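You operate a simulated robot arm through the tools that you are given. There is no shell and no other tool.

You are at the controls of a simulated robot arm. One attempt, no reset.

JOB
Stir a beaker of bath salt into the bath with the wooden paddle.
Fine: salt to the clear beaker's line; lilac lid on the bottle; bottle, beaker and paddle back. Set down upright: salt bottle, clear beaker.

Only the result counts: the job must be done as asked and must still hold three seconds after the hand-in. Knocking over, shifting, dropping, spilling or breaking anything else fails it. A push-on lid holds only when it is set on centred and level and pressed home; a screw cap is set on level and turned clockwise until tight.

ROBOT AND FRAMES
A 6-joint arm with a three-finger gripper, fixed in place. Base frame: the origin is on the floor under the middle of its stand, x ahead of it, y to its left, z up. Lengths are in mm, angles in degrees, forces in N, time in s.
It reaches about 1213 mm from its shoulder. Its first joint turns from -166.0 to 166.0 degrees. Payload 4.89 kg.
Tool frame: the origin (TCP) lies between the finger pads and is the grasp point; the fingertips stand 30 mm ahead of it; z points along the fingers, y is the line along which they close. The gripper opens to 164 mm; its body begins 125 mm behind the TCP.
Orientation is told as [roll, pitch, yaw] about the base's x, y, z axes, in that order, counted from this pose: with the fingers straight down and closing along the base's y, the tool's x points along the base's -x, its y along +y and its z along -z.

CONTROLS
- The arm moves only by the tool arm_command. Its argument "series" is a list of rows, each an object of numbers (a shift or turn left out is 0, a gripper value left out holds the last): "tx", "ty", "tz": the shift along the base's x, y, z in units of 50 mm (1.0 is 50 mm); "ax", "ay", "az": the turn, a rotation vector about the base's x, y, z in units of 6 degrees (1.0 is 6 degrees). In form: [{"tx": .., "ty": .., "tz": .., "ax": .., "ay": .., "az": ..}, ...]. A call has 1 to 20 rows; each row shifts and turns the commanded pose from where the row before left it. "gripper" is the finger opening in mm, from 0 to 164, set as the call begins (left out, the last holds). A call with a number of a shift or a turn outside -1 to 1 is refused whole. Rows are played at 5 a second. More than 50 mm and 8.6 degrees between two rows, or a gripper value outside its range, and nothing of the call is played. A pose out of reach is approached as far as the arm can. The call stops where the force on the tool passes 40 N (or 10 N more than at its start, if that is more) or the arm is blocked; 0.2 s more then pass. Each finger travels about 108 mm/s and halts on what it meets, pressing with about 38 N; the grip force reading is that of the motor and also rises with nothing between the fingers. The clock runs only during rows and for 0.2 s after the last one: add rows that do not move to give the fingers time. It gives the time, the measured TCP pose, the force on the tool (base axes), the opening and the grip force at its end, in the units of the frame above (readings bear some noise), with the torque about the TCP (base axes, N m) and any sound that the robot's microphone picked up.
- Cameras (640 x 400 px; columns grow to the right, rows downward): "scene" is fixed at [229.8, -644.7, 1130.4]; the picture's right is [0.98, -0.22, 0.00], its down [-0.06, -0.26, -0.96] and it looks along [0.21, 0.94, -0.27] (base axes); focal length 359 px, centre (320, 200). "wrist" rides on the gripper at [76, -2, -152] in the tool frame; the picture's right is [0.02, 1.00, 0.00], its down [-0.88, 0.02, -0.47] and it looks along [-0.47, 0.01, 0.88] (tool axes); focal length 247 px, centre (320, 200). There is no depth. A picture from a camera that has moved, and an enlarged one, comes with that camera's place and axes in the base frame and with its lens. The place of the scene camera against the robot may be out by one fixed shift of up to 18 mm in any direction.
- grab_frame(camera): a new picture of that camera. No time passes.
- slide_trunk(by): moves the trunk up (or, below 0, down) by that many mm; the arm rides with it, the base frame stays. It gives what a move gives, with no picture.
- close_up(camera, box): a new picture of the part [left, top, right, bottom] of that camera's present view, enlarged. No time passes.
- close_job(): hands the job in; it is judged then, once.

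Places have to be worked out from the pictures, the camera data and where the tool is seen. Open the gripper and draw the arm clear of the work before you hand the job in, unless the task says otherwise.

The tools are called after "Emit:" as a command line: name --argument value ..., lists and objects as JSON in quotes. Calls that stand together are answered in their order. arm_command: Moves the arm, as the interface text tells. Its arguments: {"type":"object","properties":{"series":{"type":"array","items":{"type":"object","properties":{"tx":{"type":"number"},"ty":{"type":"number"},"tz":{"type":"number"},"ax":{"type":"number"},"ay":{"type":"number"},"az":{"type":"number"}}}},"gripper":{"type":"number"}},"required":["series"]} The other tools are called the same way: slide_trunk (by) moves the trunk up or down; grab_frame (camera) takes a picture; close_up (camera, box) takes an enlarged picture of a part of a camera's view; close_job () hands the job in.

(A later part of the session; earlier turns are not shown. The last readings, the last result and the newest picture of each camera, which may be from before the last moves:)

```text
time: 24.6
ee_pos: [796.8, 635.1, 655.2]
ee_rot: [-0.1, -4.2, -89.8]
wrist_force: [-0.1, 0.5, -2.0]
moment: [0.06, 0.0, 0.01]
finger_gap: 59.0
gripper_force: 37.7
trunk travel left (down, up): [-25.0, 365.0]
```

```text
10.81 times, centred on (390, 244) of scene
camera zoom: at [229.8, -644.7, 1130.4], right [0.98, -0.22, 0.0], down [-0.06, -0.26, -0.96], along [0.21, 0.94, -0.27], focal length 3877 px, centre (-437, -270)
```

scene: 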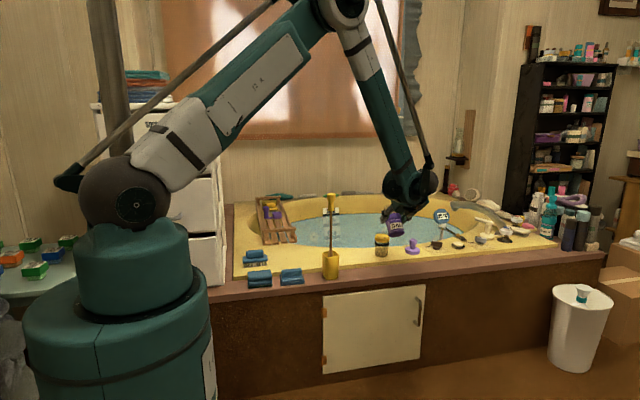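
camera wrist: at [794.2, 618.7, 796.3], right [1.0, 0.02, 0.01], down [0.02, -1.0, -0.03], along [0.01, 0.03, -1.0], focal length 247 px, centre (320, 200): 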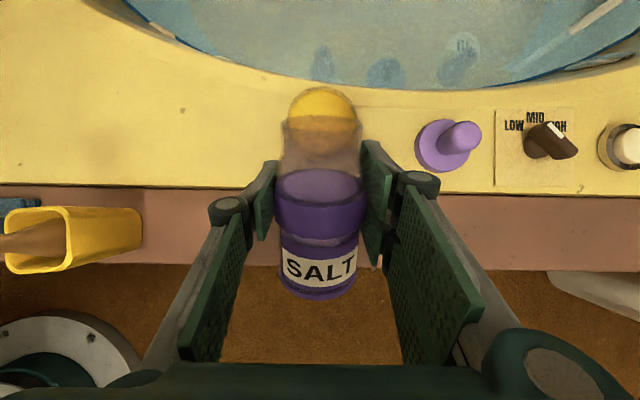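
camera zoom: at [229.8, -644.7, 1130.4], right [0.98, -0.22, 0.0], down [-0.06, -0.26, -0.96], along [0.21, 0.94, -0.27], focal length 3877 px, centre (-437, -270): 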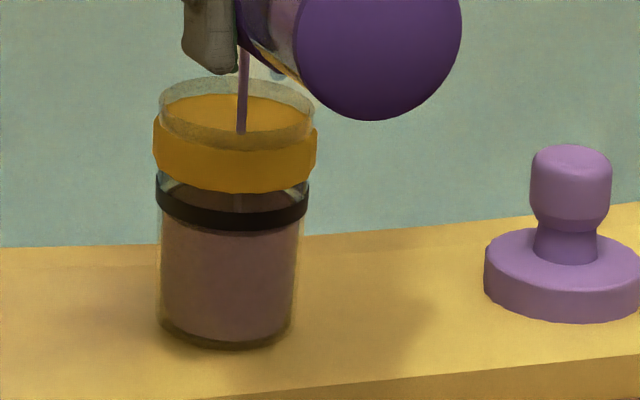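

Emit:
close_up --camera "scene" --box '[376, 232, 394, 250]'

Emit:
close_up --camera "wrist" --box '[230, 0, 410, 180]'

```text
16.00 times, centred on (385, 241) of scene
camera zoom: at [229.8, -644.7, 1130.4], right [0.98, -0.22, 0.0], down [-0.06, -0.26, -0.96], along [0.21, 0.94, -0.27], focal length 5738 px, centre (-720, -456)
```

zoom: 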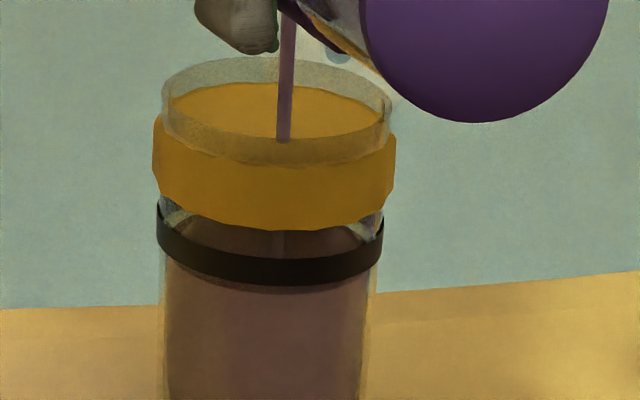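

```text
2.22 times, centred on (320, 90) of wrist
camera zoom: at [794.2, 722.8, 802.5], right [1.0, 0.02, 0.0], down [0.02, -0.84, 0.53], along [0.01, -0.53, -0.84], focal length 549 px, centre (320, 444)
```

zoom: 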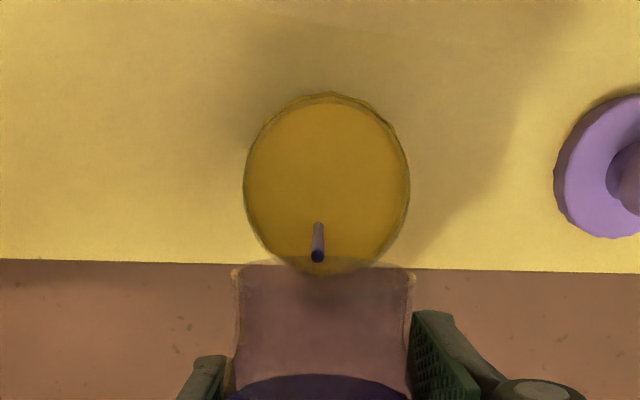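

The salt front edge is now just beneath the black band, so it needs only a few mm more. I'll hold 0.4 s to let the thin stream finish, then judge.

Emit:
arm_command --series '[{}]'

Emit:
close_up --camera "scene" --box '[376, 235, 394, 253]'

```text
time: 25.0
ee_pos: [797.8, 636.6, 655.6]
ee_rot: [-0.1, -4.1, -89.9]
wrist_force: [-0.1, -0.2, -1.9]
moment: [0.0, -0.01, 0.0]
finger_gap: 59.1
gripper_force: 38.1
trunk travel left (down, up): [-25.0, 365.0]
```

```text
16.00 times, centred on (385, 244) of scene
camera zoom: at [229.8, -644.7, 1130.4], right [0.98, -0.22, 0.0], down [-0.06, -0.26, -0.96], along [0.21, 0.94, -0.27], focal length 5738 px, centre (-720, -504)
```

zoom: 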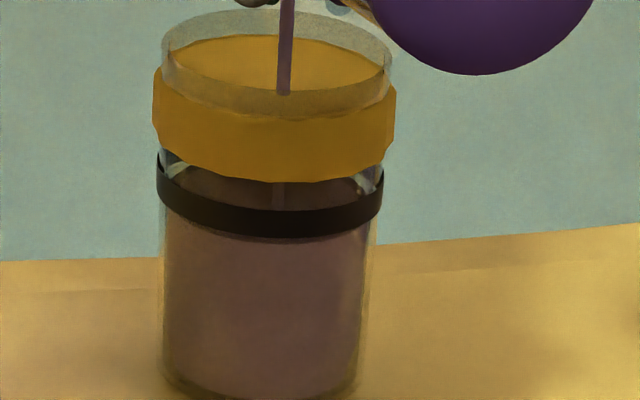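

Emit:
close_up --camera "scene" --box '[379, 240, 389, 250]'

Emit:
close_up --camera "scene" --box '[384, 240, 389, 244]'

```text
16.00 times, centred on (384, 245) of scene
camera zoom: at [229.8, -644.7, 1130.4], right [0.98, -0.22, 0.0], down [-0.06, -0.26, -0.96], along [0.21, 0.94, -0.27], focal length 5738 px, centre (-704, -520)
```

zoom: 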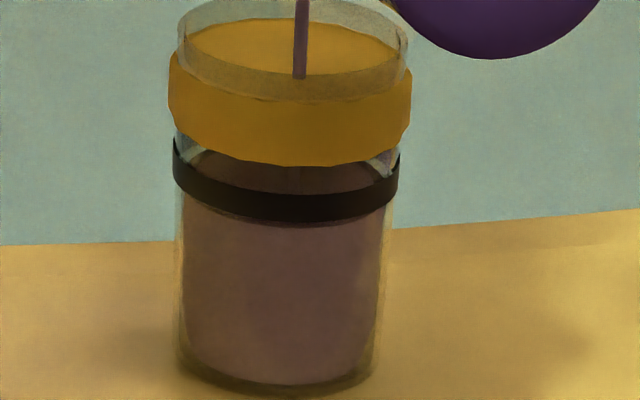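

```text
16.00 times, centred on (386, 242) of scene
camera zoom: at [229.8, -644.7, 1130.4], right [0.98, -0.22, 0.0], down [-0.06, -0.26, -0.96], along [0.21, 0.94, -0.27], focal length 5738 px, centre (-744, -472)
```

zoom: 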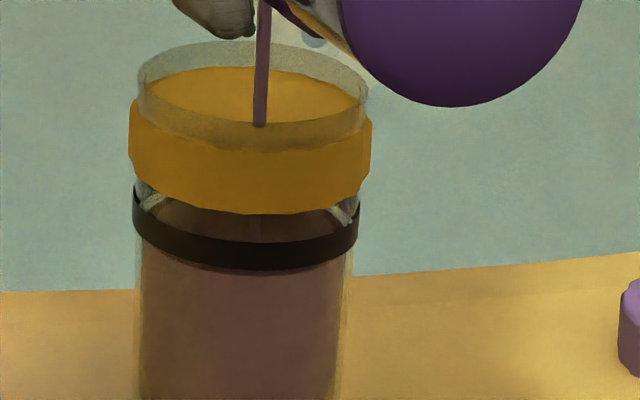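

I judge the level to be near the lower edge of the band, roughly z≈546 against a line centre at 552. I'll tip 1° more and hold briefly.

Emit:
arm_command --series '[{"ty": 0.01, "tz": 0.015, "ax": -0.167}, {}]'

Emit:
close_up --camera "scene" --box '[376, 232, 394, 250]'

```text
time: 25.6
ee_pos: [797.6, 635.2, 655.5]
ee_rot: [-0.1, -5.2, -89.9]
wrist_force: [0.7, 0.7, -1.5]
moment: [0.01, 0.02, -0.02]
finger_gap: 59.3
gripper_force: 38.2
trunk travel left (down, up): [-25.0, 365.0]
```

```text
16.00 times, centred on (385, 241) of scene
camera zoom: at [229.8, -644.7, 1130.4], right [0.98, -0.22, 0.0], down [-0.06, -0.26, -0.96], along [0.21, 0.94, -0.27], focal length 5738 px, centre (-720, -456)
```

zoom: 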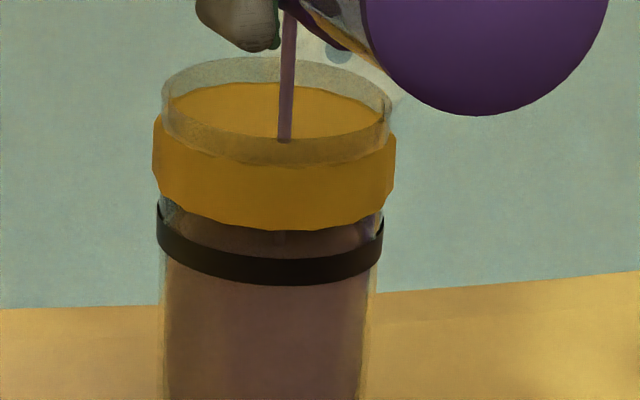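

The level now reads about z≈550, at the line. I'll stop the pour by tipping the bottle back, first rotating in place, then rising and backing off.

Emit:
arm_command --series '[{"ax": 1.0}, {"ax": 1.0}, {"ax": 0.8}]'

Emit:
close_up --camera "scene" --box '[376, 232, 394, 250]'

Emit:
close_up --camera "scene" --box '[350, 200, 450, 270]'

```text
time: 26.4
ee_pos: [796.4, 637.8, 655.7]
ee_rot: [-0.1, 11.8, -89.9]
wrist_force: [-0.1, 0.8, -2.3]
moment: [0.01, 0.01, -0.02]
finger_gap: 59.2
gripper_force: 37.5
trunk travel left (down, up): [-25.0, 365.0]
```

```text
16.00 times, centred on (385, 241) of scene
camera zoom: at [229.8, -644.7, 1130.4], right [0.98, -0.22, 0.0], down [-0.06, -0.26, -0.96], along [0.21, 0.94, -0.27], focal length 5738 px, centre (-720, -456)
```

zoom: 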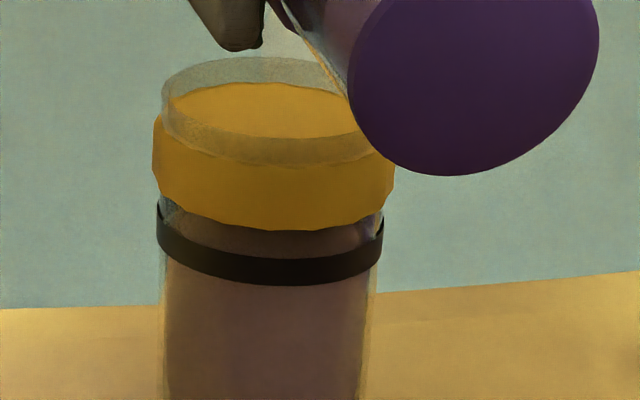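

```text
5.71 times, centred on (400, 235) of scene
camera zoom: at [229.8, -644.7, 1130.4], right [0.98, -0.22, 0.0], down [-0.06, -0.26, -0.96], along [0.21, 0.94, -0.27], focal length 2049 px, centre (-137, 0)
```

zoom: 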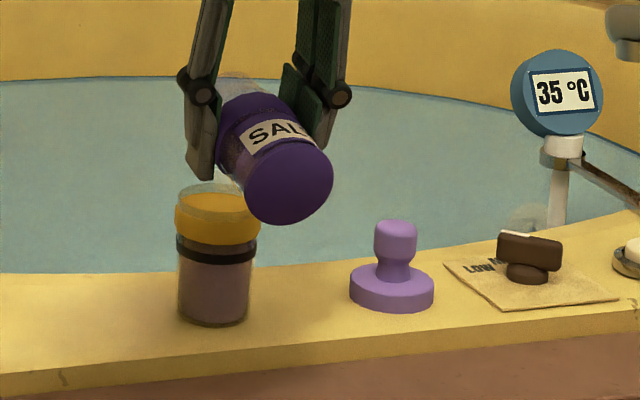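

The pour has stopped with salt at the band. I'll bring the bottle fully upright while rising and backing away from the beaker.

Emit:
arm_command --series '[{"ty": -0.0514, "tz": 0.063, "ax": 0.93057}, {"ty": -0.0514, "tz": 0.063, "ax": 0.93057}, {"ty": -0.0514, "tz": 0.063, "ax": 0.93057}, {"ty": -0.0514, "tz": 0.063, "ax": 0.93057}, {"ty": -0.0514, "tz": 0.063, "ax": 0.93057}, {"ty": -0.0514, "tz": 0.063, "ax": 0.93057}, {"ty": -0.0514, "tz": 0.063, "ax": 0.93057}, {"ty": -0.0514, "tz": 0.063, "ax": 0.93057}, {"ty": -0.0514, "tz": 0.063, "ax": 0.93057}, {"ty": -0.0514, "tz": 0.063, "ax": 0.93057}, {"ty": -0.0514, "tz": 0.063, "ax": 0.93057}, {"ty": -0.0514, "tz": 0.063, "ax": 0.93057}, {"ty": -0.0514, "tz": 0.063, "ax": 0.93057}, {"ty": -0.0514, "tz": 0.063, "ax": 0.93057}, {}]'

Emit:
grab_frame --camera "wrist"

Emit:
grab_frame --camera "scene"

```text
time: 29.6
ee_pos: [796.7, 599.0, 699.7]
ee_rot: [33.5, 89.8, -56.4]
wrist_force: [-0.4, -0.3, -2.2]
moment: [-0.08, 0.04, -0.02]
finger_gap: 59.4
gripper_force: 38.1
trunk travel left (down, up): [-25.0, 365.0]
```

```text
taken
camera wrist: at [793.5, 447.2, 777.1], right [1.0, 0.0, 0.02], down [0.02, -0.47, -0.88], along [0.01, 0.88, -0.47], focal length 247 px, centre (320, 200)
```

wrist: 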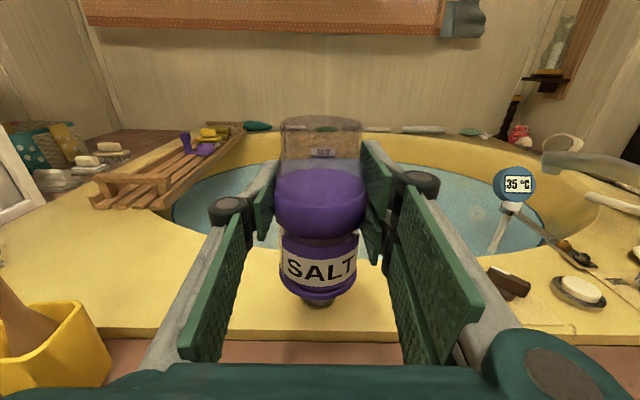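

```text
taken
```

scene: 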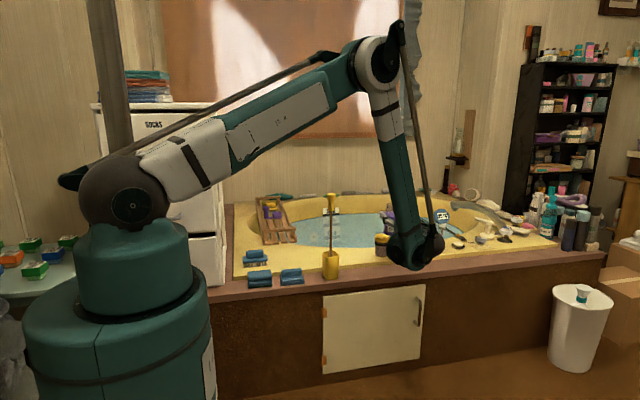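

The bottle is upright again. I'll carry it over its original spot and lower to about 8 mm above the ledge, where the wrist camera can also see the beaker.

Emit:
arm_command --series '[{"tx": 0.305, "ty": -0.0627}, {"tx": 0.305, "ty": -0.0627}, {"tx": 0.305, "ty": -0.0627}, {"tx": 0.305, "ty": -0.0627}, {"tx": 0.305, "ty": -0.0627}, {"tx": 0.305, "ty": -0.0627}, {"tz": -0.4}, {"tz": -0.4}, {"tz": -0.4}, {"tz": -0.4}, {"tz": -0.4}, {"tz": -0.4}, {"tz": -0.3}, {"tz": -0.2}, {"tz": -0.1}, {}]'

Emit:
grab_frame --camera "wrist"

Emit:
close_up --camera "wrist" --box '[195, 90, 275, 200]'

```text
time: 33.0
ee_pos: [886.8, 580.7, 549.0]
ee_rot: [22.9, 89.8, -67.1]
wrist_force: [-1.0, -1.1, -0.8]
moment: [-0.06, -0.01, 0.01]
finger_gap: 59.1
gripper_force: 38.1
trunk travel left (down, up): [-25.0, 365.0]
```

```text
taken
camera wrist: at [884.9, 428.5, 626.4], right [1.0, 0.0, 0.02], down [0.02, -0.48, -0.88], along [0.01, 0.88, -0.48], focal length 247 px, centre (320, 200)
```

wrist: 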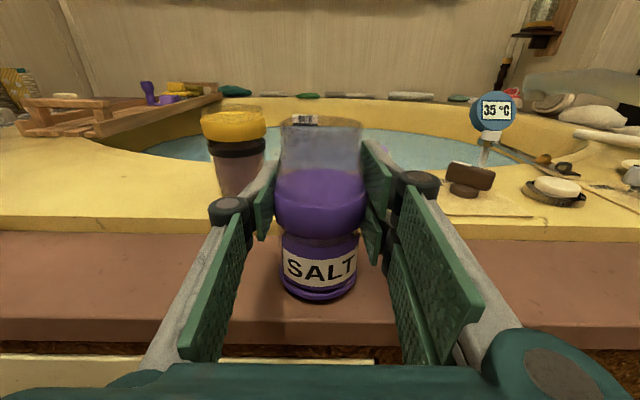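

```text
3.64 times, centred on (235, 145) of wrist
camera zoom: at [884.9, 428.5, 626.4], right [1.0, 0.0, 0.02], down [0.02, -0.48, -0.88], along [0.01, 0.88, -0.48], focal length 898 px, centre (629, 400)
```

zoom: 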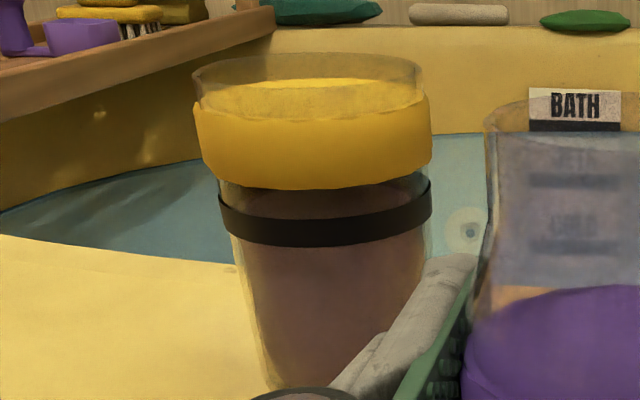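

Emit:
close_up --camera "wrist" --box '[210, 128, 258, 158]'

Emit:
close_up --camera "wrist" --box '[240, 130, 264, 150]'

```text
13.33 times, centred on (234, 143) of wrist
camera zoom: at [884.9, 428.5, 626.4], right [1.0, 0.0, 0.02], down [0.02, -0.48, -0.88], along [0.01, 0.88, -0.48], focal length 3293 px, centre (1467, 960)
```

zoom: 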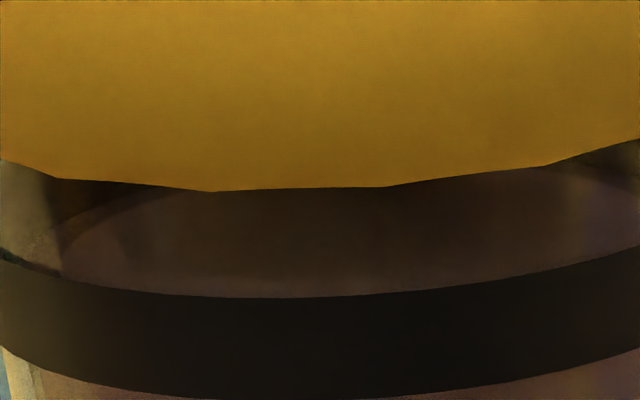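

```text
16.00 times, centred on (252, 140) of wrist
camera zoom: at [884.9, 428.5, 626.4], right [1.0, 0.0, 0.02], down [0.02, -0.48, -0.88], along [0.01, 0.88, -0.48], focal length 3952 px, centre (1408, 1160)
```

zoom: 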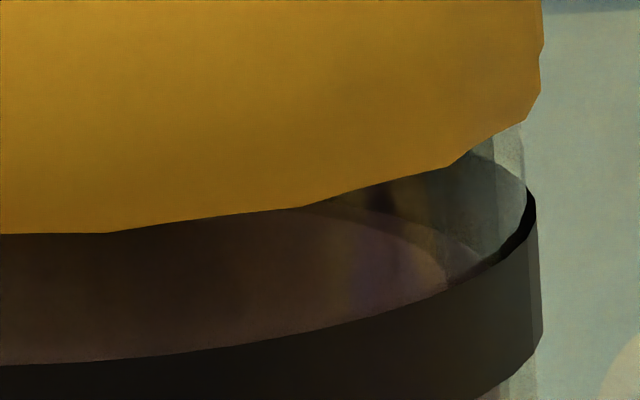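

Measured within one picture, the salt surface and the band centre coincide to about 1–2 mm, so the beaker is filled to its line. Now I'll set the bottle down on its original spot.

Emit:
arm_command --series '[{"tz": -0.05}, {"tz": -0.05}, {"tz": -0.04}, {"tz": -0.014}, {}]'

Emit:
close_up --camera "wrist" --box '[240, 100, 400, 320]'

```text
time: 34.2
ee_pos: [887.2, 580.5, 543.1]
ee_rot: [29.5, 89.8, -60.4]
wrist_force: [-4.1, 0.8, 7.3]
moment: [-0.06, 0.35, -0.11]
finger_gap: 59.1
gripper_force: 38.2
trunk travel left (down, up): [-25.0, 365.0]
```

```text
1.82 times, centred on (320, 210) of wrist
camera zoom: at [884.8, 428.4, 620.3], right [1.0, 0.0, 0.02], down [0.02, -0.48, -0.88], along [0.01, 0.88, -0.47], focal length 449 px, centre (320, 182)
```

zoom: 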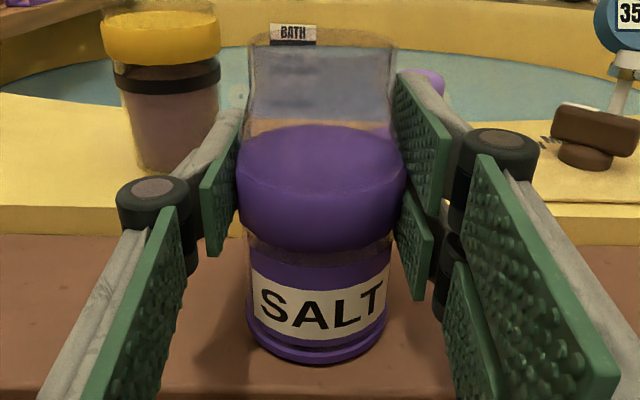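

The bottle touches down (7 N upward force, same height as at pick-up). I'll open the fingers.

Emit:
arm_command --gripper 140 --series '[{}, {}, {}, {}]'

Emit:
arm_command --series '[{"ty": -0.4}, {"ty": -0.5}, {"ty": -0.6}, {"ty": -0.6}]'

Emit:
grab_frame --camera "wrist"

Emit:
grab_frame --camera "scene"

```text
time: 35.2
ee_pos: [888.1, 580.5, 542.7]
ee_rot: [23.4, 89.8, -66.5]
wrist_force: [-0.1, -0.4, 0.4]
moment: [-0.02, 0.0, 0.01]
finger_gap: 140.0
gripper_force: 0.1
trunk travel left (down, up): [-25.0, 365.0]
```

```text
time: 36.2
ee_pos: [886.8, 476.1, 543.0]
ee_rot: [21.8, 89.8, -68.2]
wrist_force: [0.3, 0.7, -0.5]
moment: [0.05, 0.02, -0.06]
finger_gap: 140.0
gripper_force: 0.1
trunk travel left (down, up): [-25.0, 365.0]
```

```text
taken
camera wrist: at [884.5, 323.1, 619.9], right [1.0, 0.0, 0.02], down [0.02, -0.48, -0.88], along [0.01, 0.88, -0.48], focal length 247 px, centre (320, 200)
```

wrist: 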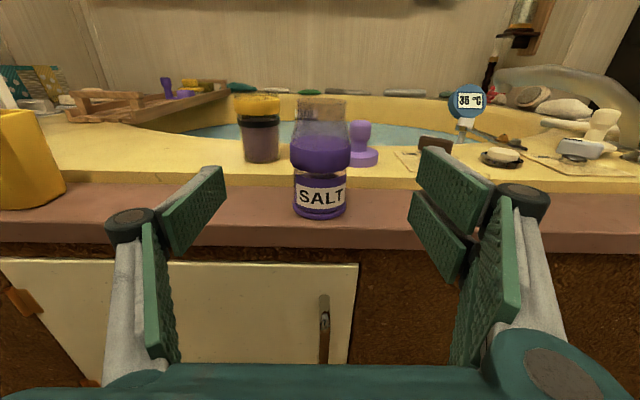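

```text
taken
```

scene: 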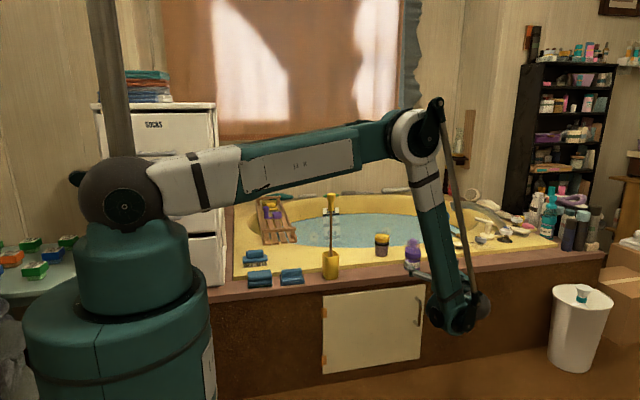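

Emit:
close_up --camera "wrist" --box '[240, 105, 280, 135]'

Emit:
close_up --camera "scene" --box '[370, 225, 430, 275]'

```text
13.33 times, centred on (260, 120) of wrist
camera zoom: at [884.5, 323.1, 619.9], right [1.0, 0.0, 0.02], down [0.02, -0.48, -0.88], along [0.01, 0.88, -0.48], focal length 3293 px, centre (1120, 1267)
```

zoom: 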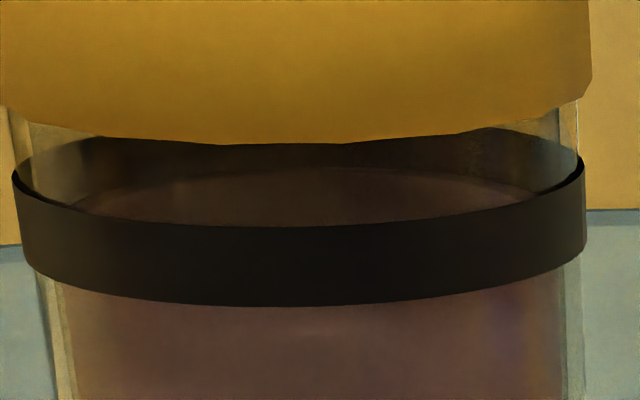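

```text
8.00 times, centred on (400, 250) of scene
camera zoom: at [229.8, -644.7, 1130.4], right [0.98, -0.22, 0.0], down [-0.06, -0.26, -0.96], along [0.21, 0.94, -0.27], focal length 2869 px, centre (-320, -200)
```

zoom: 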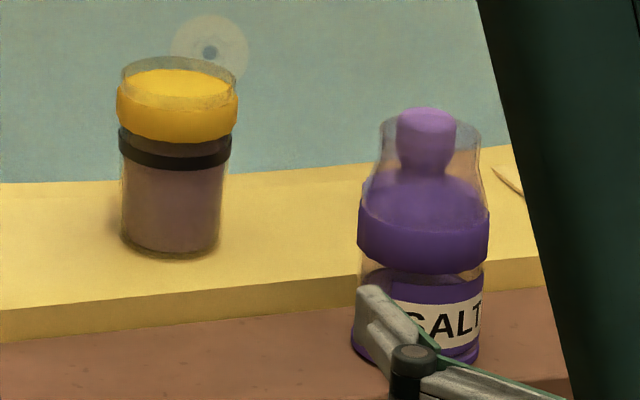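

The salt surface is about 1 mm below the centre of the black line — good. Next is the lid, at about (938,695) with its knob up to z≈550. I'll rise and turn the fingers down over it, checking the reach.

Emit:
arm_command --series '[{"tz": 0.7}, {"tz": 0.7}, {"tz": 0.7}, {"tz": 0.7}, {"tz": 0.7}]'

Emit:
arm_command --gripper 90 --series '[{"tx": 0.06, "ty": 0.28, "ax": -1.0}, {"tx": 0.06, "ty": 0.28, "ax": -1.0}, {"tx": 0.06, "ty": 0.28, "ax": -1.0}, {"tx": 0.06, "ty": 0.28, "ax": -1.0}, {"tx": 0.06, "ty": 0.28, "ax": -1.0}, {"tx": 0.06, "ty": 0.28, "ax": -1.0}, {"tx": 0.06, "ty": 0.28, "ax": -1.0}, {"tx": 0.06, "ty": 0.28, "ax": -1.0}, {"tx": 0.06, "ty": 0.28, "ax": -1.0}, {"tx": 0.06, "ty": 0.28, "ax": -1.0}, {"tx": 0.06, "ty": 0.28, "ax": -1.0}, {"tx": 0.06, "ty": 0.28, "ax": -1.0}, {"tx": 0.06, "ty": 0.28, "ax": -1.0}, {"tx": 0.06, "ty": 0.28, "ax": -1.0}, {"tx": 0.06, "ty": 0.28, "ax": -1.0}]'

Emit:
grab_frame --camera "wrist"

Emit:
grab_frame --camera "scene"

```text
time: 37.4
ee_pos: [888.0, 475.6, 718.7]
ee_rot: [12.7, 89.8, -77.3]
wrist_force: [0.3, 0.0, -0.1]
moment: [0.17, -0.01, 0.15]
finger_gap: 139.8
gripper_force: 0.0
trunk travel left (down, up): [-25.0, 365.0]
```

```text
time: 40.6
ee_pos: [934.1, 683.9, 717.9]
ee_rot: [-0.1, -0.2, -90.0]
wrist_force: [0.8, -2.5, 0.3]
moment: [0.31, 0.01, -0.02]
finger_gap: 90.0
gripper_force: 0.1
trunk travel left (down, up): [-25.0, 365.0]
```

```text
taken
camera wrist: at [931.2, 761.3, 870.2], right [1.0, 0.02, 0.0], down [0.02, -0.88, 0.48], along [0.01, -0.48, -0.88], focal length 247 px, centre (320, 200)
```

wrist: 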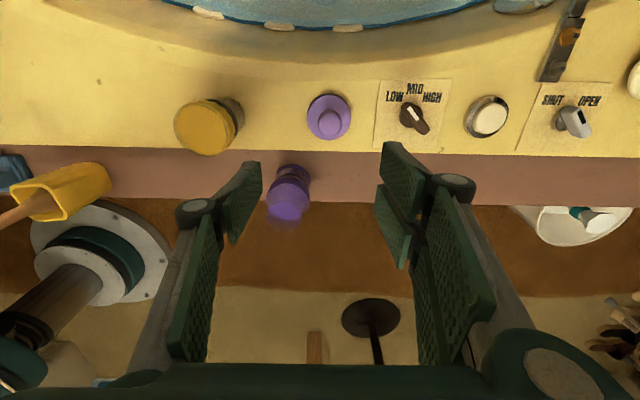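

```text
taken
```

scene: 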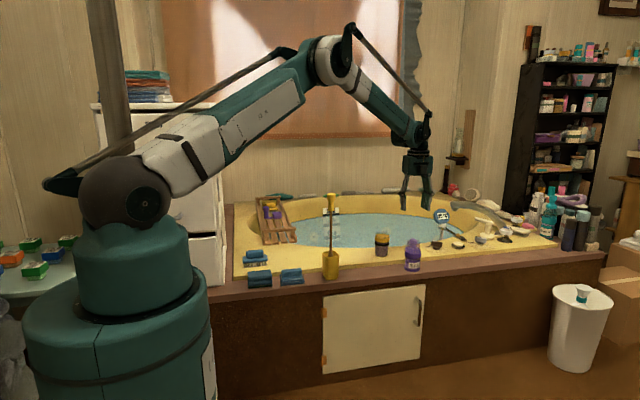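

Emit:
close_up --camera "wrist" --box '[290, 80, 370, 150]'

Emit:
close_up --camera "wrist" --box '[250, 140, 330, 240]'

```text
5.71 times, centred on (330, 115) of wrist
camera zoom: at [931.2, 761.3, 870.2], right [1.0, 0.02, 0.0], down [0.02, -0.88, 0.48], along [0.01, -0.48, -0.88], focal length 1411 px, centre (263, 686)
```

zoom: 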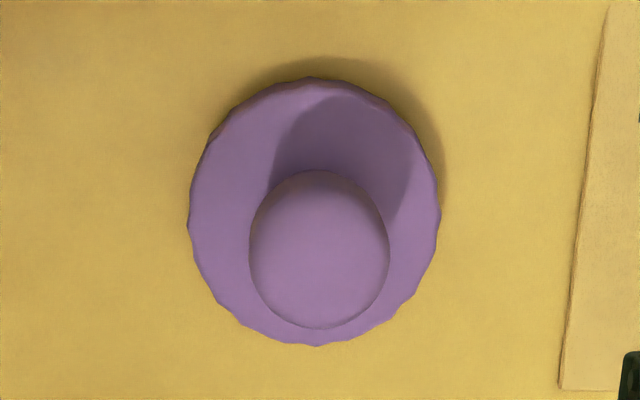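

```text
4.00 times, centred on (290, 190) of wrist
camera zoom: at [931.2, 761.3, 870.2], right [1.0, 0.02, 0.0], down [0.02, -0.88, 0.48], along [0.01, -0.48, -0.88], focal length 988 px, centre (440, 240)
```

zoom: 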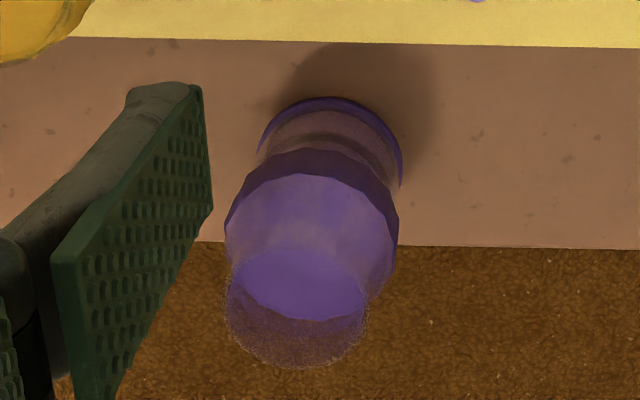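

From straight above, the lid axis is near (944,698), radius 31, knob Ø~33 with its top at z≈553. I'll move over it and lower to refine.

Emit:
arm_command --series '[{"tx": 0.0525, "ty": 0.06, "tz": -0.375}, {"tx": 0.0525, "ty": 0.06, "tz": -0.375}, {"tx": 0.0525, "ty": 0.06, "tz": -0.375}, {"tx": 0.0525, "ty": 0.06, "tz": -0.375}, {}]'

Emit:
grab_frame --camera "wrist"

Emit:
close_up --camera "scene" --box '[370, 160, 490, 280]'

```text
time: 41.8
ee_pos: [944.3, 699.0, 641.8]
ee_rot: [-0.1, -0.2, -89.9]
wrist_force: [0.4, 0.0, -0.6]
moment: [0.02, 0.0, 0.02]
finger_gap: 89.8
gripper_force: 0.0
trunk travel left (down, up): [-25.0, 365.0]
```

```text
taken
camera wrist: at [940.7, 774.9, 794.0], right [1.0, 0.02, 0.0], down [0.02, -0.88, 0.48], along [0.01, -0.48, -0.88], focal length 247 px, centre (320, 200)
```

wrist: 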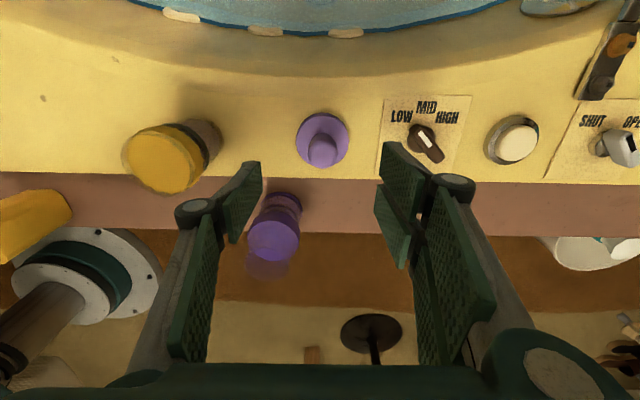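

```text
3.33 times, centred on (430, 220) of scene
camera zoom: at [229.8, -644.7, 1130.4], right [0.98, -0.22, 0.0], down [-0.06, -0.26, -0.96], along [0.21, 0.94, -0.27], focal length 1195 px, centre (-47, 133)
```

zoom: 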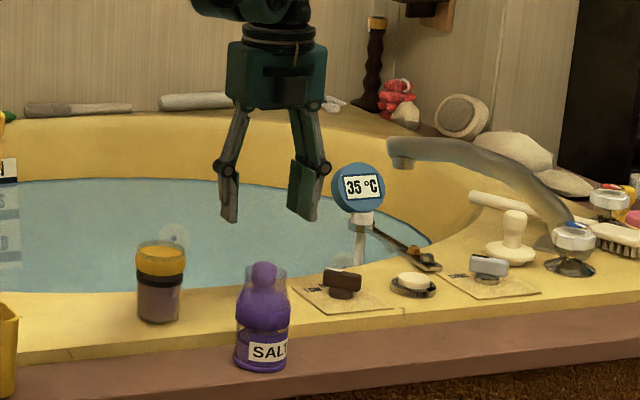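

Emit:
close_up --camera "wrist" --box '[280, 100, 364, 180]'

```text
5.00 times, centred on (322, 140) of wrist
camera zoom: at [940.7, 774.9, 794.0], right [1.0, 0.02, 0.0], down [0.02, -0.88, 0.48], along [0.01, -0.48, -0.88], focal length 1235 px, centre (310, 500)
```

zoom: 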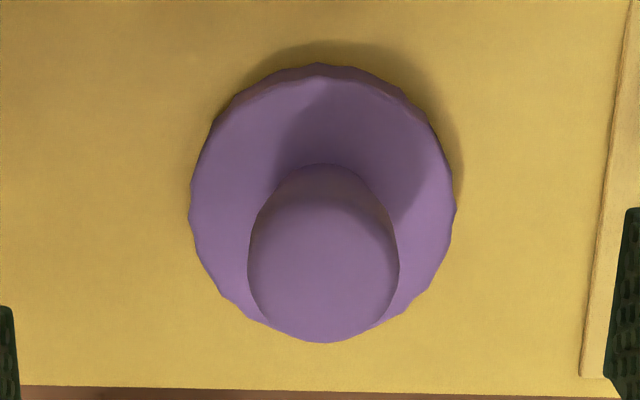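

The lid's axis is about 2 mm in +x and 1 mm in −y from the TCP. I'll correct and descend so the fingertips stop at z≈516, just above the disc, with the pads around the knob.

Emit:
arm_command --series '[{"tx": 0.022, "ty": -0.013, "tz": -0.3}, {"tx": 0.022, "ty": -0.013, "tz": -0.4}, {"tz": -0.4}, {"tz": -0.4}, {"tz": -0.3}, {"tz": -0.1}, {}]'

Emit:
grab_frame --camera "wrist"

Emit:
close_up --camera "scene" --box '[370, 190, 470, 280]'

```text
time: 43.4
ee_pos: [945.3, 697.9, 547.9]
ee_rot: [-0.1, -0.2, -89.9]
wrist_force: [1.0, 0.3, 0.6]
moment: [0.01, -0.03, 0.0]
finger_gap: 89.7
gripper_force: 0.0
trunk travel left (down, up): [-25.0, 365.0]
```

```text
taken
camera wrist: at [942.0, 773.9, 700.1], right [1.0, 0.02, 0.0], down [0.02, -0.88, 0.48], along [0.01, -0.48, -0.88], focal length 247 px, centre (320, 200)
```

wrist: 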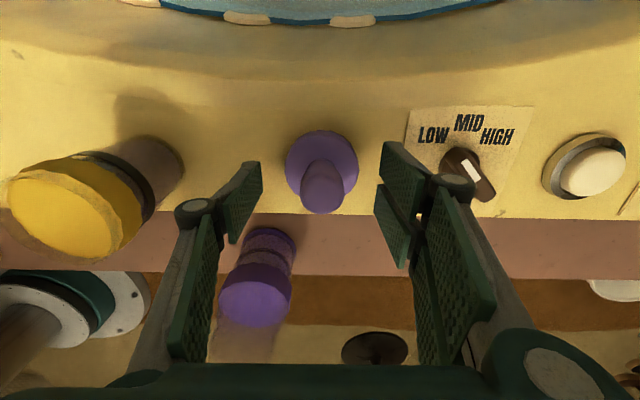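

```text
4.44 times, centred on (420, 235) of scene
camera zoom: at [229.8, -644.7, 1130.4], right [0.98, -0.22, 0.0], down [-0.06, -0.26, -0.96], along [0.21, 0.94, -0.27], focal length 1594 px, centre (-124, 44)
```

zoom: 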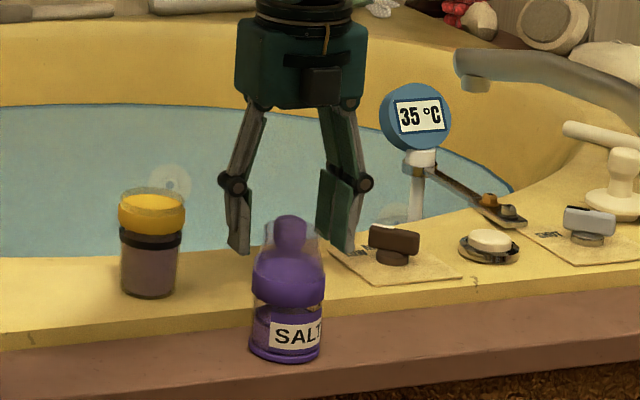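

The knob is centred between the pads. Closing on it.

Emit:
arm_command --gripper 15 --series '[{}, {}, {}, {}, {}]'

Emit:
grab_frame --camera "wrist"

```text
time: 44.6
ee_pos: [944.9, 697.2, 547.5]
ee_rot: [-0.2, -0.1, -89.9]
wrist_force: [0.6, 0.1, -1.4]
moment: [0.01, 0.02, -0.03]
finger_gap: 28.7
gripper_force: 38.2
trunk travel left (down, up): [-25.0, 365.0]
```

```text
taken
camera wrist: at [942.1, 773.9, 700.1], right [1.0, 0.02, 0.0], down [0.02, -0.88, 0.48], along [0.01, -0.48, -0.88], focal length 247 px, centre (320, 200)
```

wrist: 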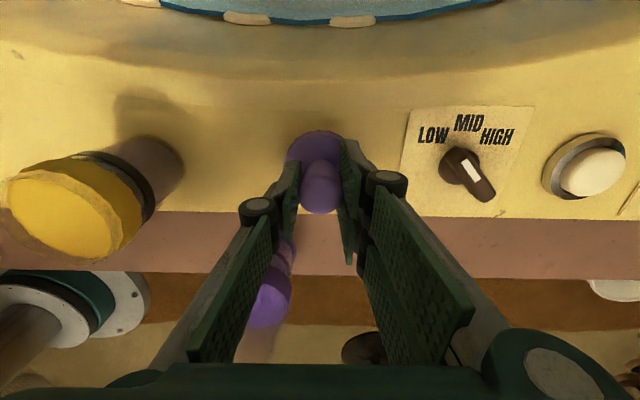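

Gap 28.7 mm with full grip: the knob is held. I'll lift it a little and check that the lid hangs level.

Emit:
arm_command --series '[{"tz": 0.2}, {"tz": 0.5}, {"tz": 0.6}, {"tz": 0.6}, {"tz": 0.7}, {}]'

Emit:
close_up --camera "wrist" --box '[250, 110, 390, 260]'

Emit:
close_up --camera "scene" --box '[380, 150, 460, 280]'

```text
time: 46.0
ee_pos: [945.9, 696.8, 678.3]
ee_rot: [0.0, -0.2, -89.9]
wrist_force: [0.4, 0.5, -0.1]
moment: [-0.01, 0.0, -0.01]
finger_gap: 28.7
gripper_force: 37.7
trunk travel left (down, up): [-25.0, 365.0]
```

```text
2.67 times, centred on (320, 185) of wrist
camera zoom: at [942.7, 773.4, 830.1], right [1.0, 0.02, 0.0], down [0.02, -0.88, 0.48], along [0.01, -0.48, -0.88], focal length 659 px, centre (320, 240)
```

zoom: 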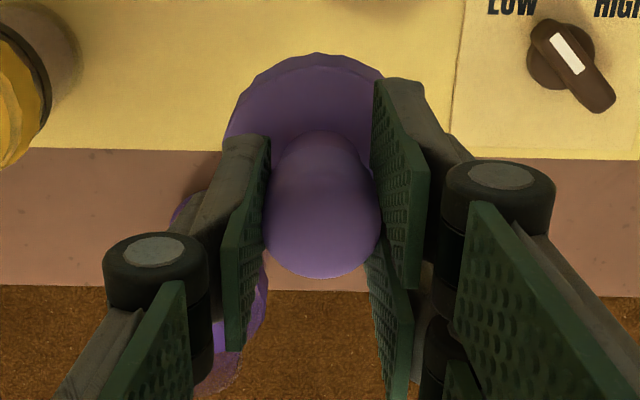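

```text
3.08 times, centred on (420, 215) of scene
camera zoom: at [229.8, -644.7, 1130.4], right [0.98, -0.22, 0.0], down [-0.06, -0.26, -0.96], along [0.21, 0.94, -0.27], focal length 1103 px, centre (12, 154)
```

zoom: 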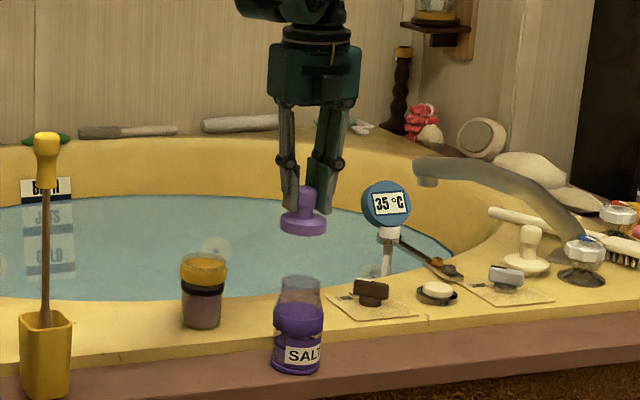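

The lid hangs level and centred in the grip. I'll carry it over the bottle axis (x matched to my earlier grip centre) with 35 mm clearance and check alignment.

Emit:
arm_command --series '[{"tx": -0.2308, "ty": -0.4608}, {"tx": -0.2308, "ty": -0.4608}, {"tx": -0.2308, "ty": -0.4608}, {"tx": -0.2308, "ty": -0.4608}, {"tx": -0.2308, "ty": -0.4608}, {}]'

Emit:
grab_frame --camera "wrist"

Emit:
close_up --camera "wrist" --box '[240, 100, 400, 280]'

Emit:
close_up --camera "scene" --box '[370, 190, 460, 280]'

```text
time: 47.4
ee_pos: [890.5, 581.7, 676.6]
ee_rot: [-0.1, -0.2, -89.9]
wrist_force: [1.0, -0.8, -0.8]
moment: [-0.04, 0.02, 0.02]
finger_gap: 28.6
gripper_force: 37.9
trunk travel left (down, up): [-25.0, 365.0]
```

```text
taken
camera wrist: at [886.1, 658.1, 829.1], right [1.0, 0.02, 0.0], down [0.02, -0.88, 0.48], along [0.01, -0.48, -0.88], focal length 247 px, centre (320, 200)
```

wrist: 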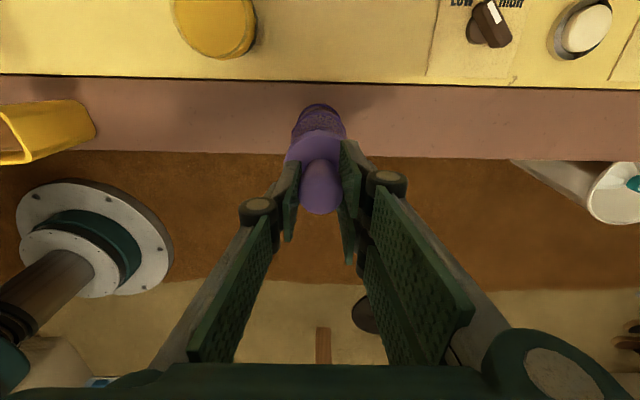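

```text
2.22 times, centred on (320, 190) of wrist
camera zoom: at [886.1, 658.1, 829.1], right [1.0, 0.02, 0.0], down [0.02, -0.88, 0.48], along [0.01, -0.48, -0.88], focal length 549 px, centre (320, 222)
```

zoom: 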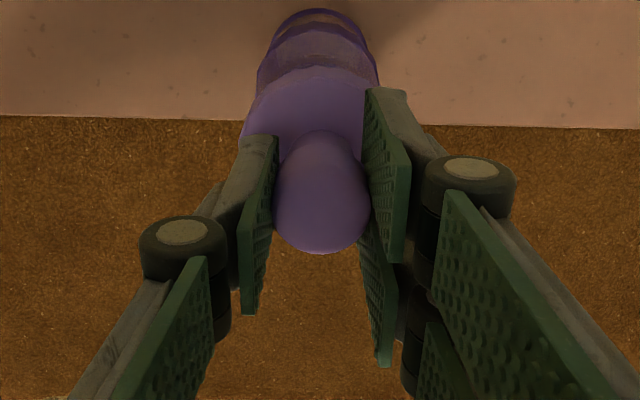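

```text
4.44 times, centred on (415, 235) of scene
camera zoom: at [229.8, -644.7, 1130.4], right [0.98, -0.22, 0.0], down [-0.06, -0.26, -0.96], along [0.21, 0.94, -0.27], focal length 1594 px, centre (-102, 44)
```

zoom: 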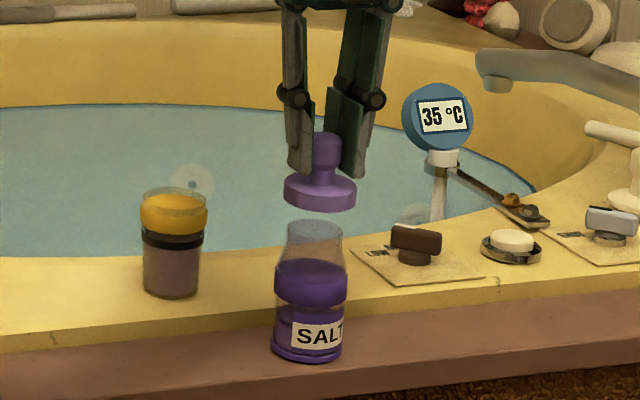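

The scene view suggests the lid is about 2 mm too far in +x relative to the mouth. I'll take tighter close-ups to measure the offset in both directions.

Emit:
close_up --camera "wrist" --box '[280, 95, 360, 155]'

Emit:
close_up --camera "scene" --box '[395, 218, 431, 250]'

Emit:
close_up --camera "scene" --box '[395, 238, 431, 272]'

```text
6.67 times, centred on (320, 125) of wrist
camera zoom: at [886.1, 658.1, 829.1], right [1.0, 0.02, 0.0], down [0.02, -0.88, 0.48], along [0.01, -0.48, -0.88], focal length 1646 px, centre (320, 700)
```

zoom: 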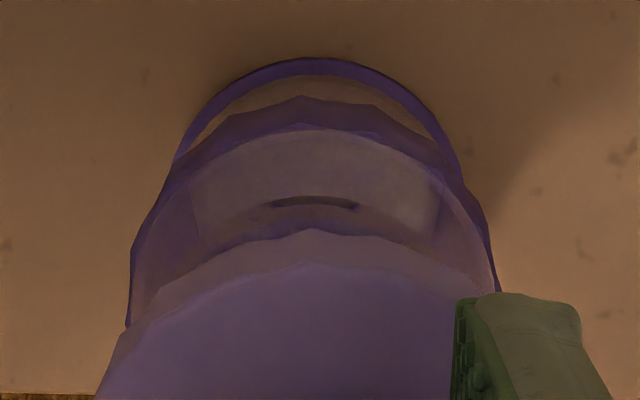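

```text
12.50 times, centred on (413, 234) of scene
camera zoom: at [229.8, -644.7, 1130.4], right [0.98, -0.22, 0.0], down [-0.06, -0.26, -0.96], along [0.21, 0.94, -0.27], focal length 4483 px, centre (-842, -225)
```

zoom: 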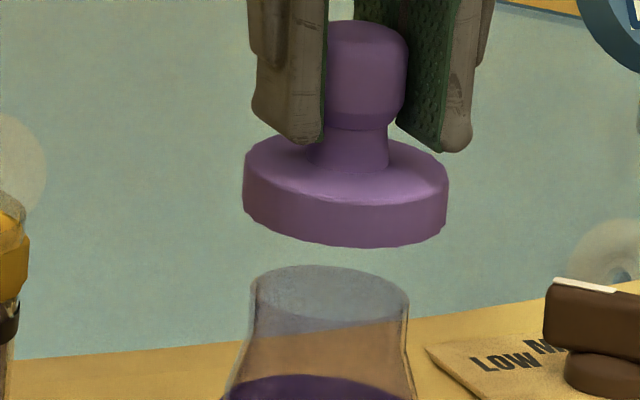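

```text
11.76 times, centred on (413, 255) of scene
camera zoom: at [229.8, -644.7, 1130.4], right [0.98, -0.22, 0.0], down [-0.06, -0.26, -0.96], along [0.21, 0.94, -0.27], focal length 4219 px, centre (-774, -447)
```

zoom: 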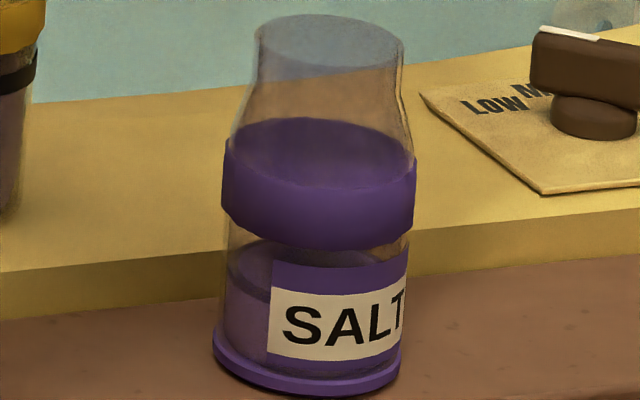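

The lid is about 1.5 mm too far in +x and 0.8 mm short in y. I'll correct that and lower to about 6 mm above the mouth for another check.

Emit:
arm_command --series '[{"tx": -0.03, "ty": 0.016, "tz": -0.1}, {"tz": -0.2}, {"tz": -0.2}, {"tz": -0.06}, {}]'

Emit:
close_up --camera "scene" --box '[395, 225, 431, 257]'

Emit:
close_up --camera "wrist" --box '[280, 95, 360, 155]'

```text
time: 48.6
ee_pos: [886.3, 581.7, 649.2]
ee_rot: [-0.2, -0.1, -89.9]
wrist_force: [-0.2, 0.5, 0.1]
moment: [-0.01, -0.03, -0.02]
finger_gap: 28.5
gripper_force: 38.1
trunk travel left (down, up): [-25.0, 365.0]
```

```text
12.50 times, centred on (413, 241) of scene
camera zoom: at [229.8, -644.7, 1130.4], right [0.98, -0.22, 0.0], down [-0.06, -0.26, -0.96], along [0.21, 0.94, -0.27], focal length 4483 px, centre (-842, -312)
```

zoom: 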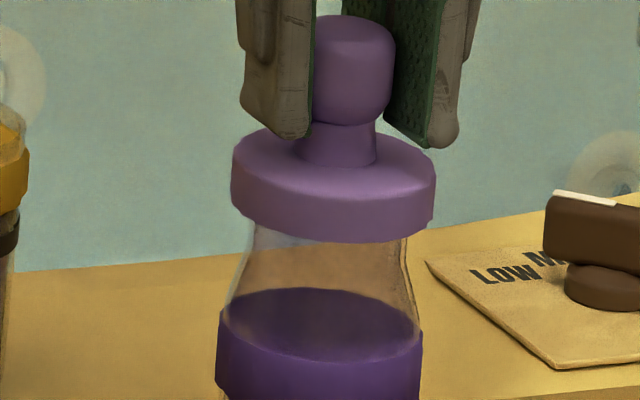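

```text
6.67 times, centred on (320, 125) of wrist
camera zoom: at [884.4, 659.1, 801.0], right [1.0, 0.02, 0.0], down [0.02, -0.88, 0.48], along [0.01, -0.48, -0.88], focal length 1646 px, centre (320, 700)
```

zoom: 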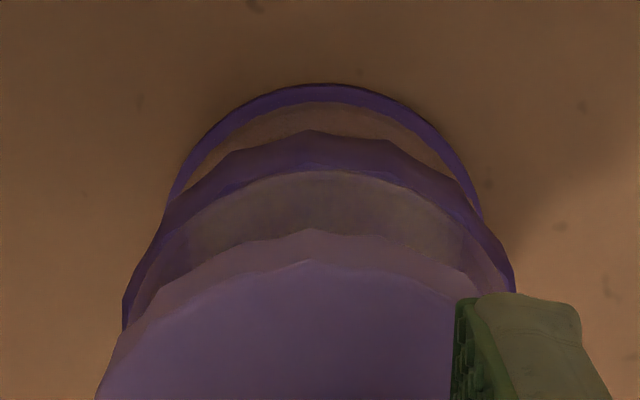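

Both views now show the lid centred over the mouth within about 1 mm. I'll lower gently in 1.5 mm rows until it touches.

Emit:
arm_command --series '[{"tz": -0.03}, {"tz": -0.03}, {"tz": -0.03}, {"tz": -0.03}]'

Emit:
close_up --camera "scene" --box '[395, 225, 431, 257]'

```text
time: 49.6
ee_pos: [886.3, 582.1, 643.7]
ee_rot: [-0.1, -0.2, -89.9]
wrist_force: [-0.1, -0.4, -0.6]
moment: [0.0, 0.01, 0.0]
finger_gap: 28.5
gripper_force: 38.1
trunk travel left (down, up): [-25.0, 365.0]
```

```text
12.50 times, centred on (413, 241) of scene
camera zoom: at [229.8, -644.7, 1130.4], right [0.98, -0.22, 0.0], down [-0.06, -0.26, -0.96], along [0.21, 0.94, -0.27], focal length 4483 px, centre (-842, -312)
```

zoom: 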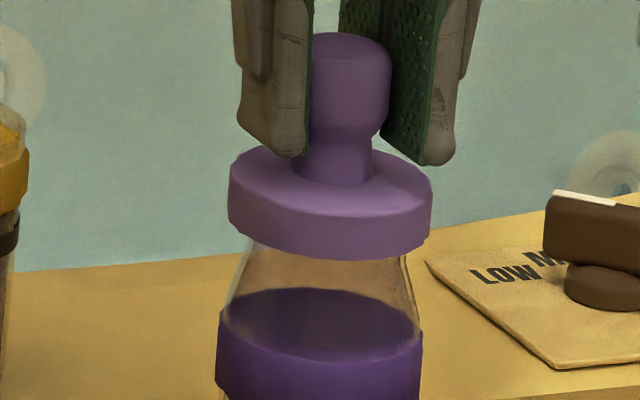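

No contact force yet while the skirt already passes the mouth edge, so it's going on. Continuing down slowly.

Emit:
arm_command --series '[{"tz": -0.03}, {"tz": -0.03}, {"tz": -0.03}]'

Emit:
close_up --camera "scene" --box '[395, 225, 431, 257]'

```text
time: 50.4
ee_pos: [886.3, 581.7, 637.5]
ee_rot: [-0.1, -0.2, -89.8]
wrist_force: [-0.2, 0.0, -1.6]
moment: [-0.04, -0.02, -0.04]
finger_gap: 28.4
gripper_force: 38.3
trunk travel left (down, up): [-25.0, 365.0]
```

```text
12.50 times, centred on (413, 241) of scene
camera zoom: at [229.8, -644.7, 1130.4], right [0.98, -0.22, 0.0], down [-0.06, -0.26, -0.96], along [0.21, 0.94, -0.27], focal length 4483 px, centre (-842, -312)
```

zoom: 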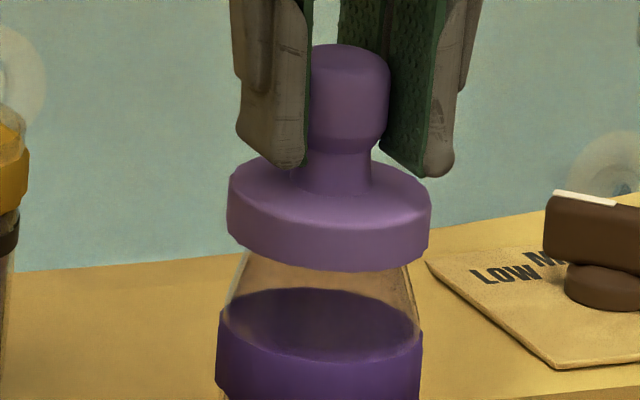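

Emit:
arm_command --series '[{"tz": -0.03}, {"tz": -0.03}, {"tz": -0.03}]'

Emit:
close_up --camera "scene" --box '[395, 225, 431, 257]'

```text
time: 51.2
ee_pos: [886.7, 581.7, 636.4]
ee_rot: [0.0, 0.0, -89.9]
wrist_force: [-0.1, 0.6, 23.3]
moment: [-0.34, -0.05, -0.01]
finger_gap: 28.7
gripper_force: 37.4
trunk travel left (down, up): [-25.0, 365.0]
```

```text
12.50 times, centred on (413, 241) of scene
camera zoom: at [229.8, -644.7, 1130.4], right [0.98, -0.22, 0.0], down [-0.06, -0.26, -0.96], along [0.21, 0.94, -0.27], focal length 4483 px, centre (-842, -312)
```

zoom: 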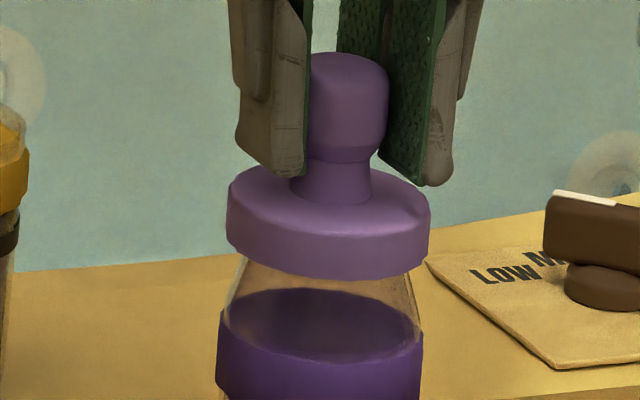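

The lid met resistance with 23 N. I'll press a bit further to drive it home, watching force and sound.

Emit:
arm_command --series '[{"tz": -0.02}, {"tz": -0.02}]'

Emit:
close_up --camera "scene" --box '[395, 225, 431, 257]'

```text
time: 51.8
ee_pos: [885.7, 582.8, 635.2]
ee_rot: [0.1, -0.1, -89.9]
wrist_force: [-0.8, 0.8, 30.4]
moment: [-0.35, 0.04, -0.02]
finger_gap: 28.8
gripper_force: 38.0
trunk travel left (down, up): [-25.0, 365.0]
stopped in row 2: the force on the tool passed its limit at 42 N (the readings are from after the stop); the commanded pose is now the measured one
```

```text
12.50 times, centred on (413, 241) of scene
camera zoom: at [229.8, -644.7, 1130.4], right [0.98, -0.22, 0.0], down [-0.06, -0.26, -0.96], along [0.21, 0.94, -0.27], focal length 4483 px, centre (-842, -312)
```

zoom: 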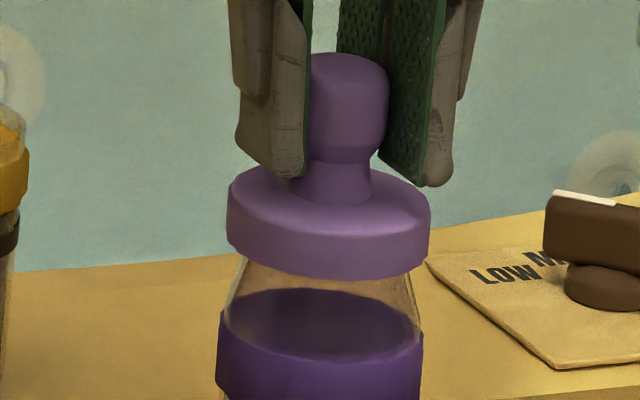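

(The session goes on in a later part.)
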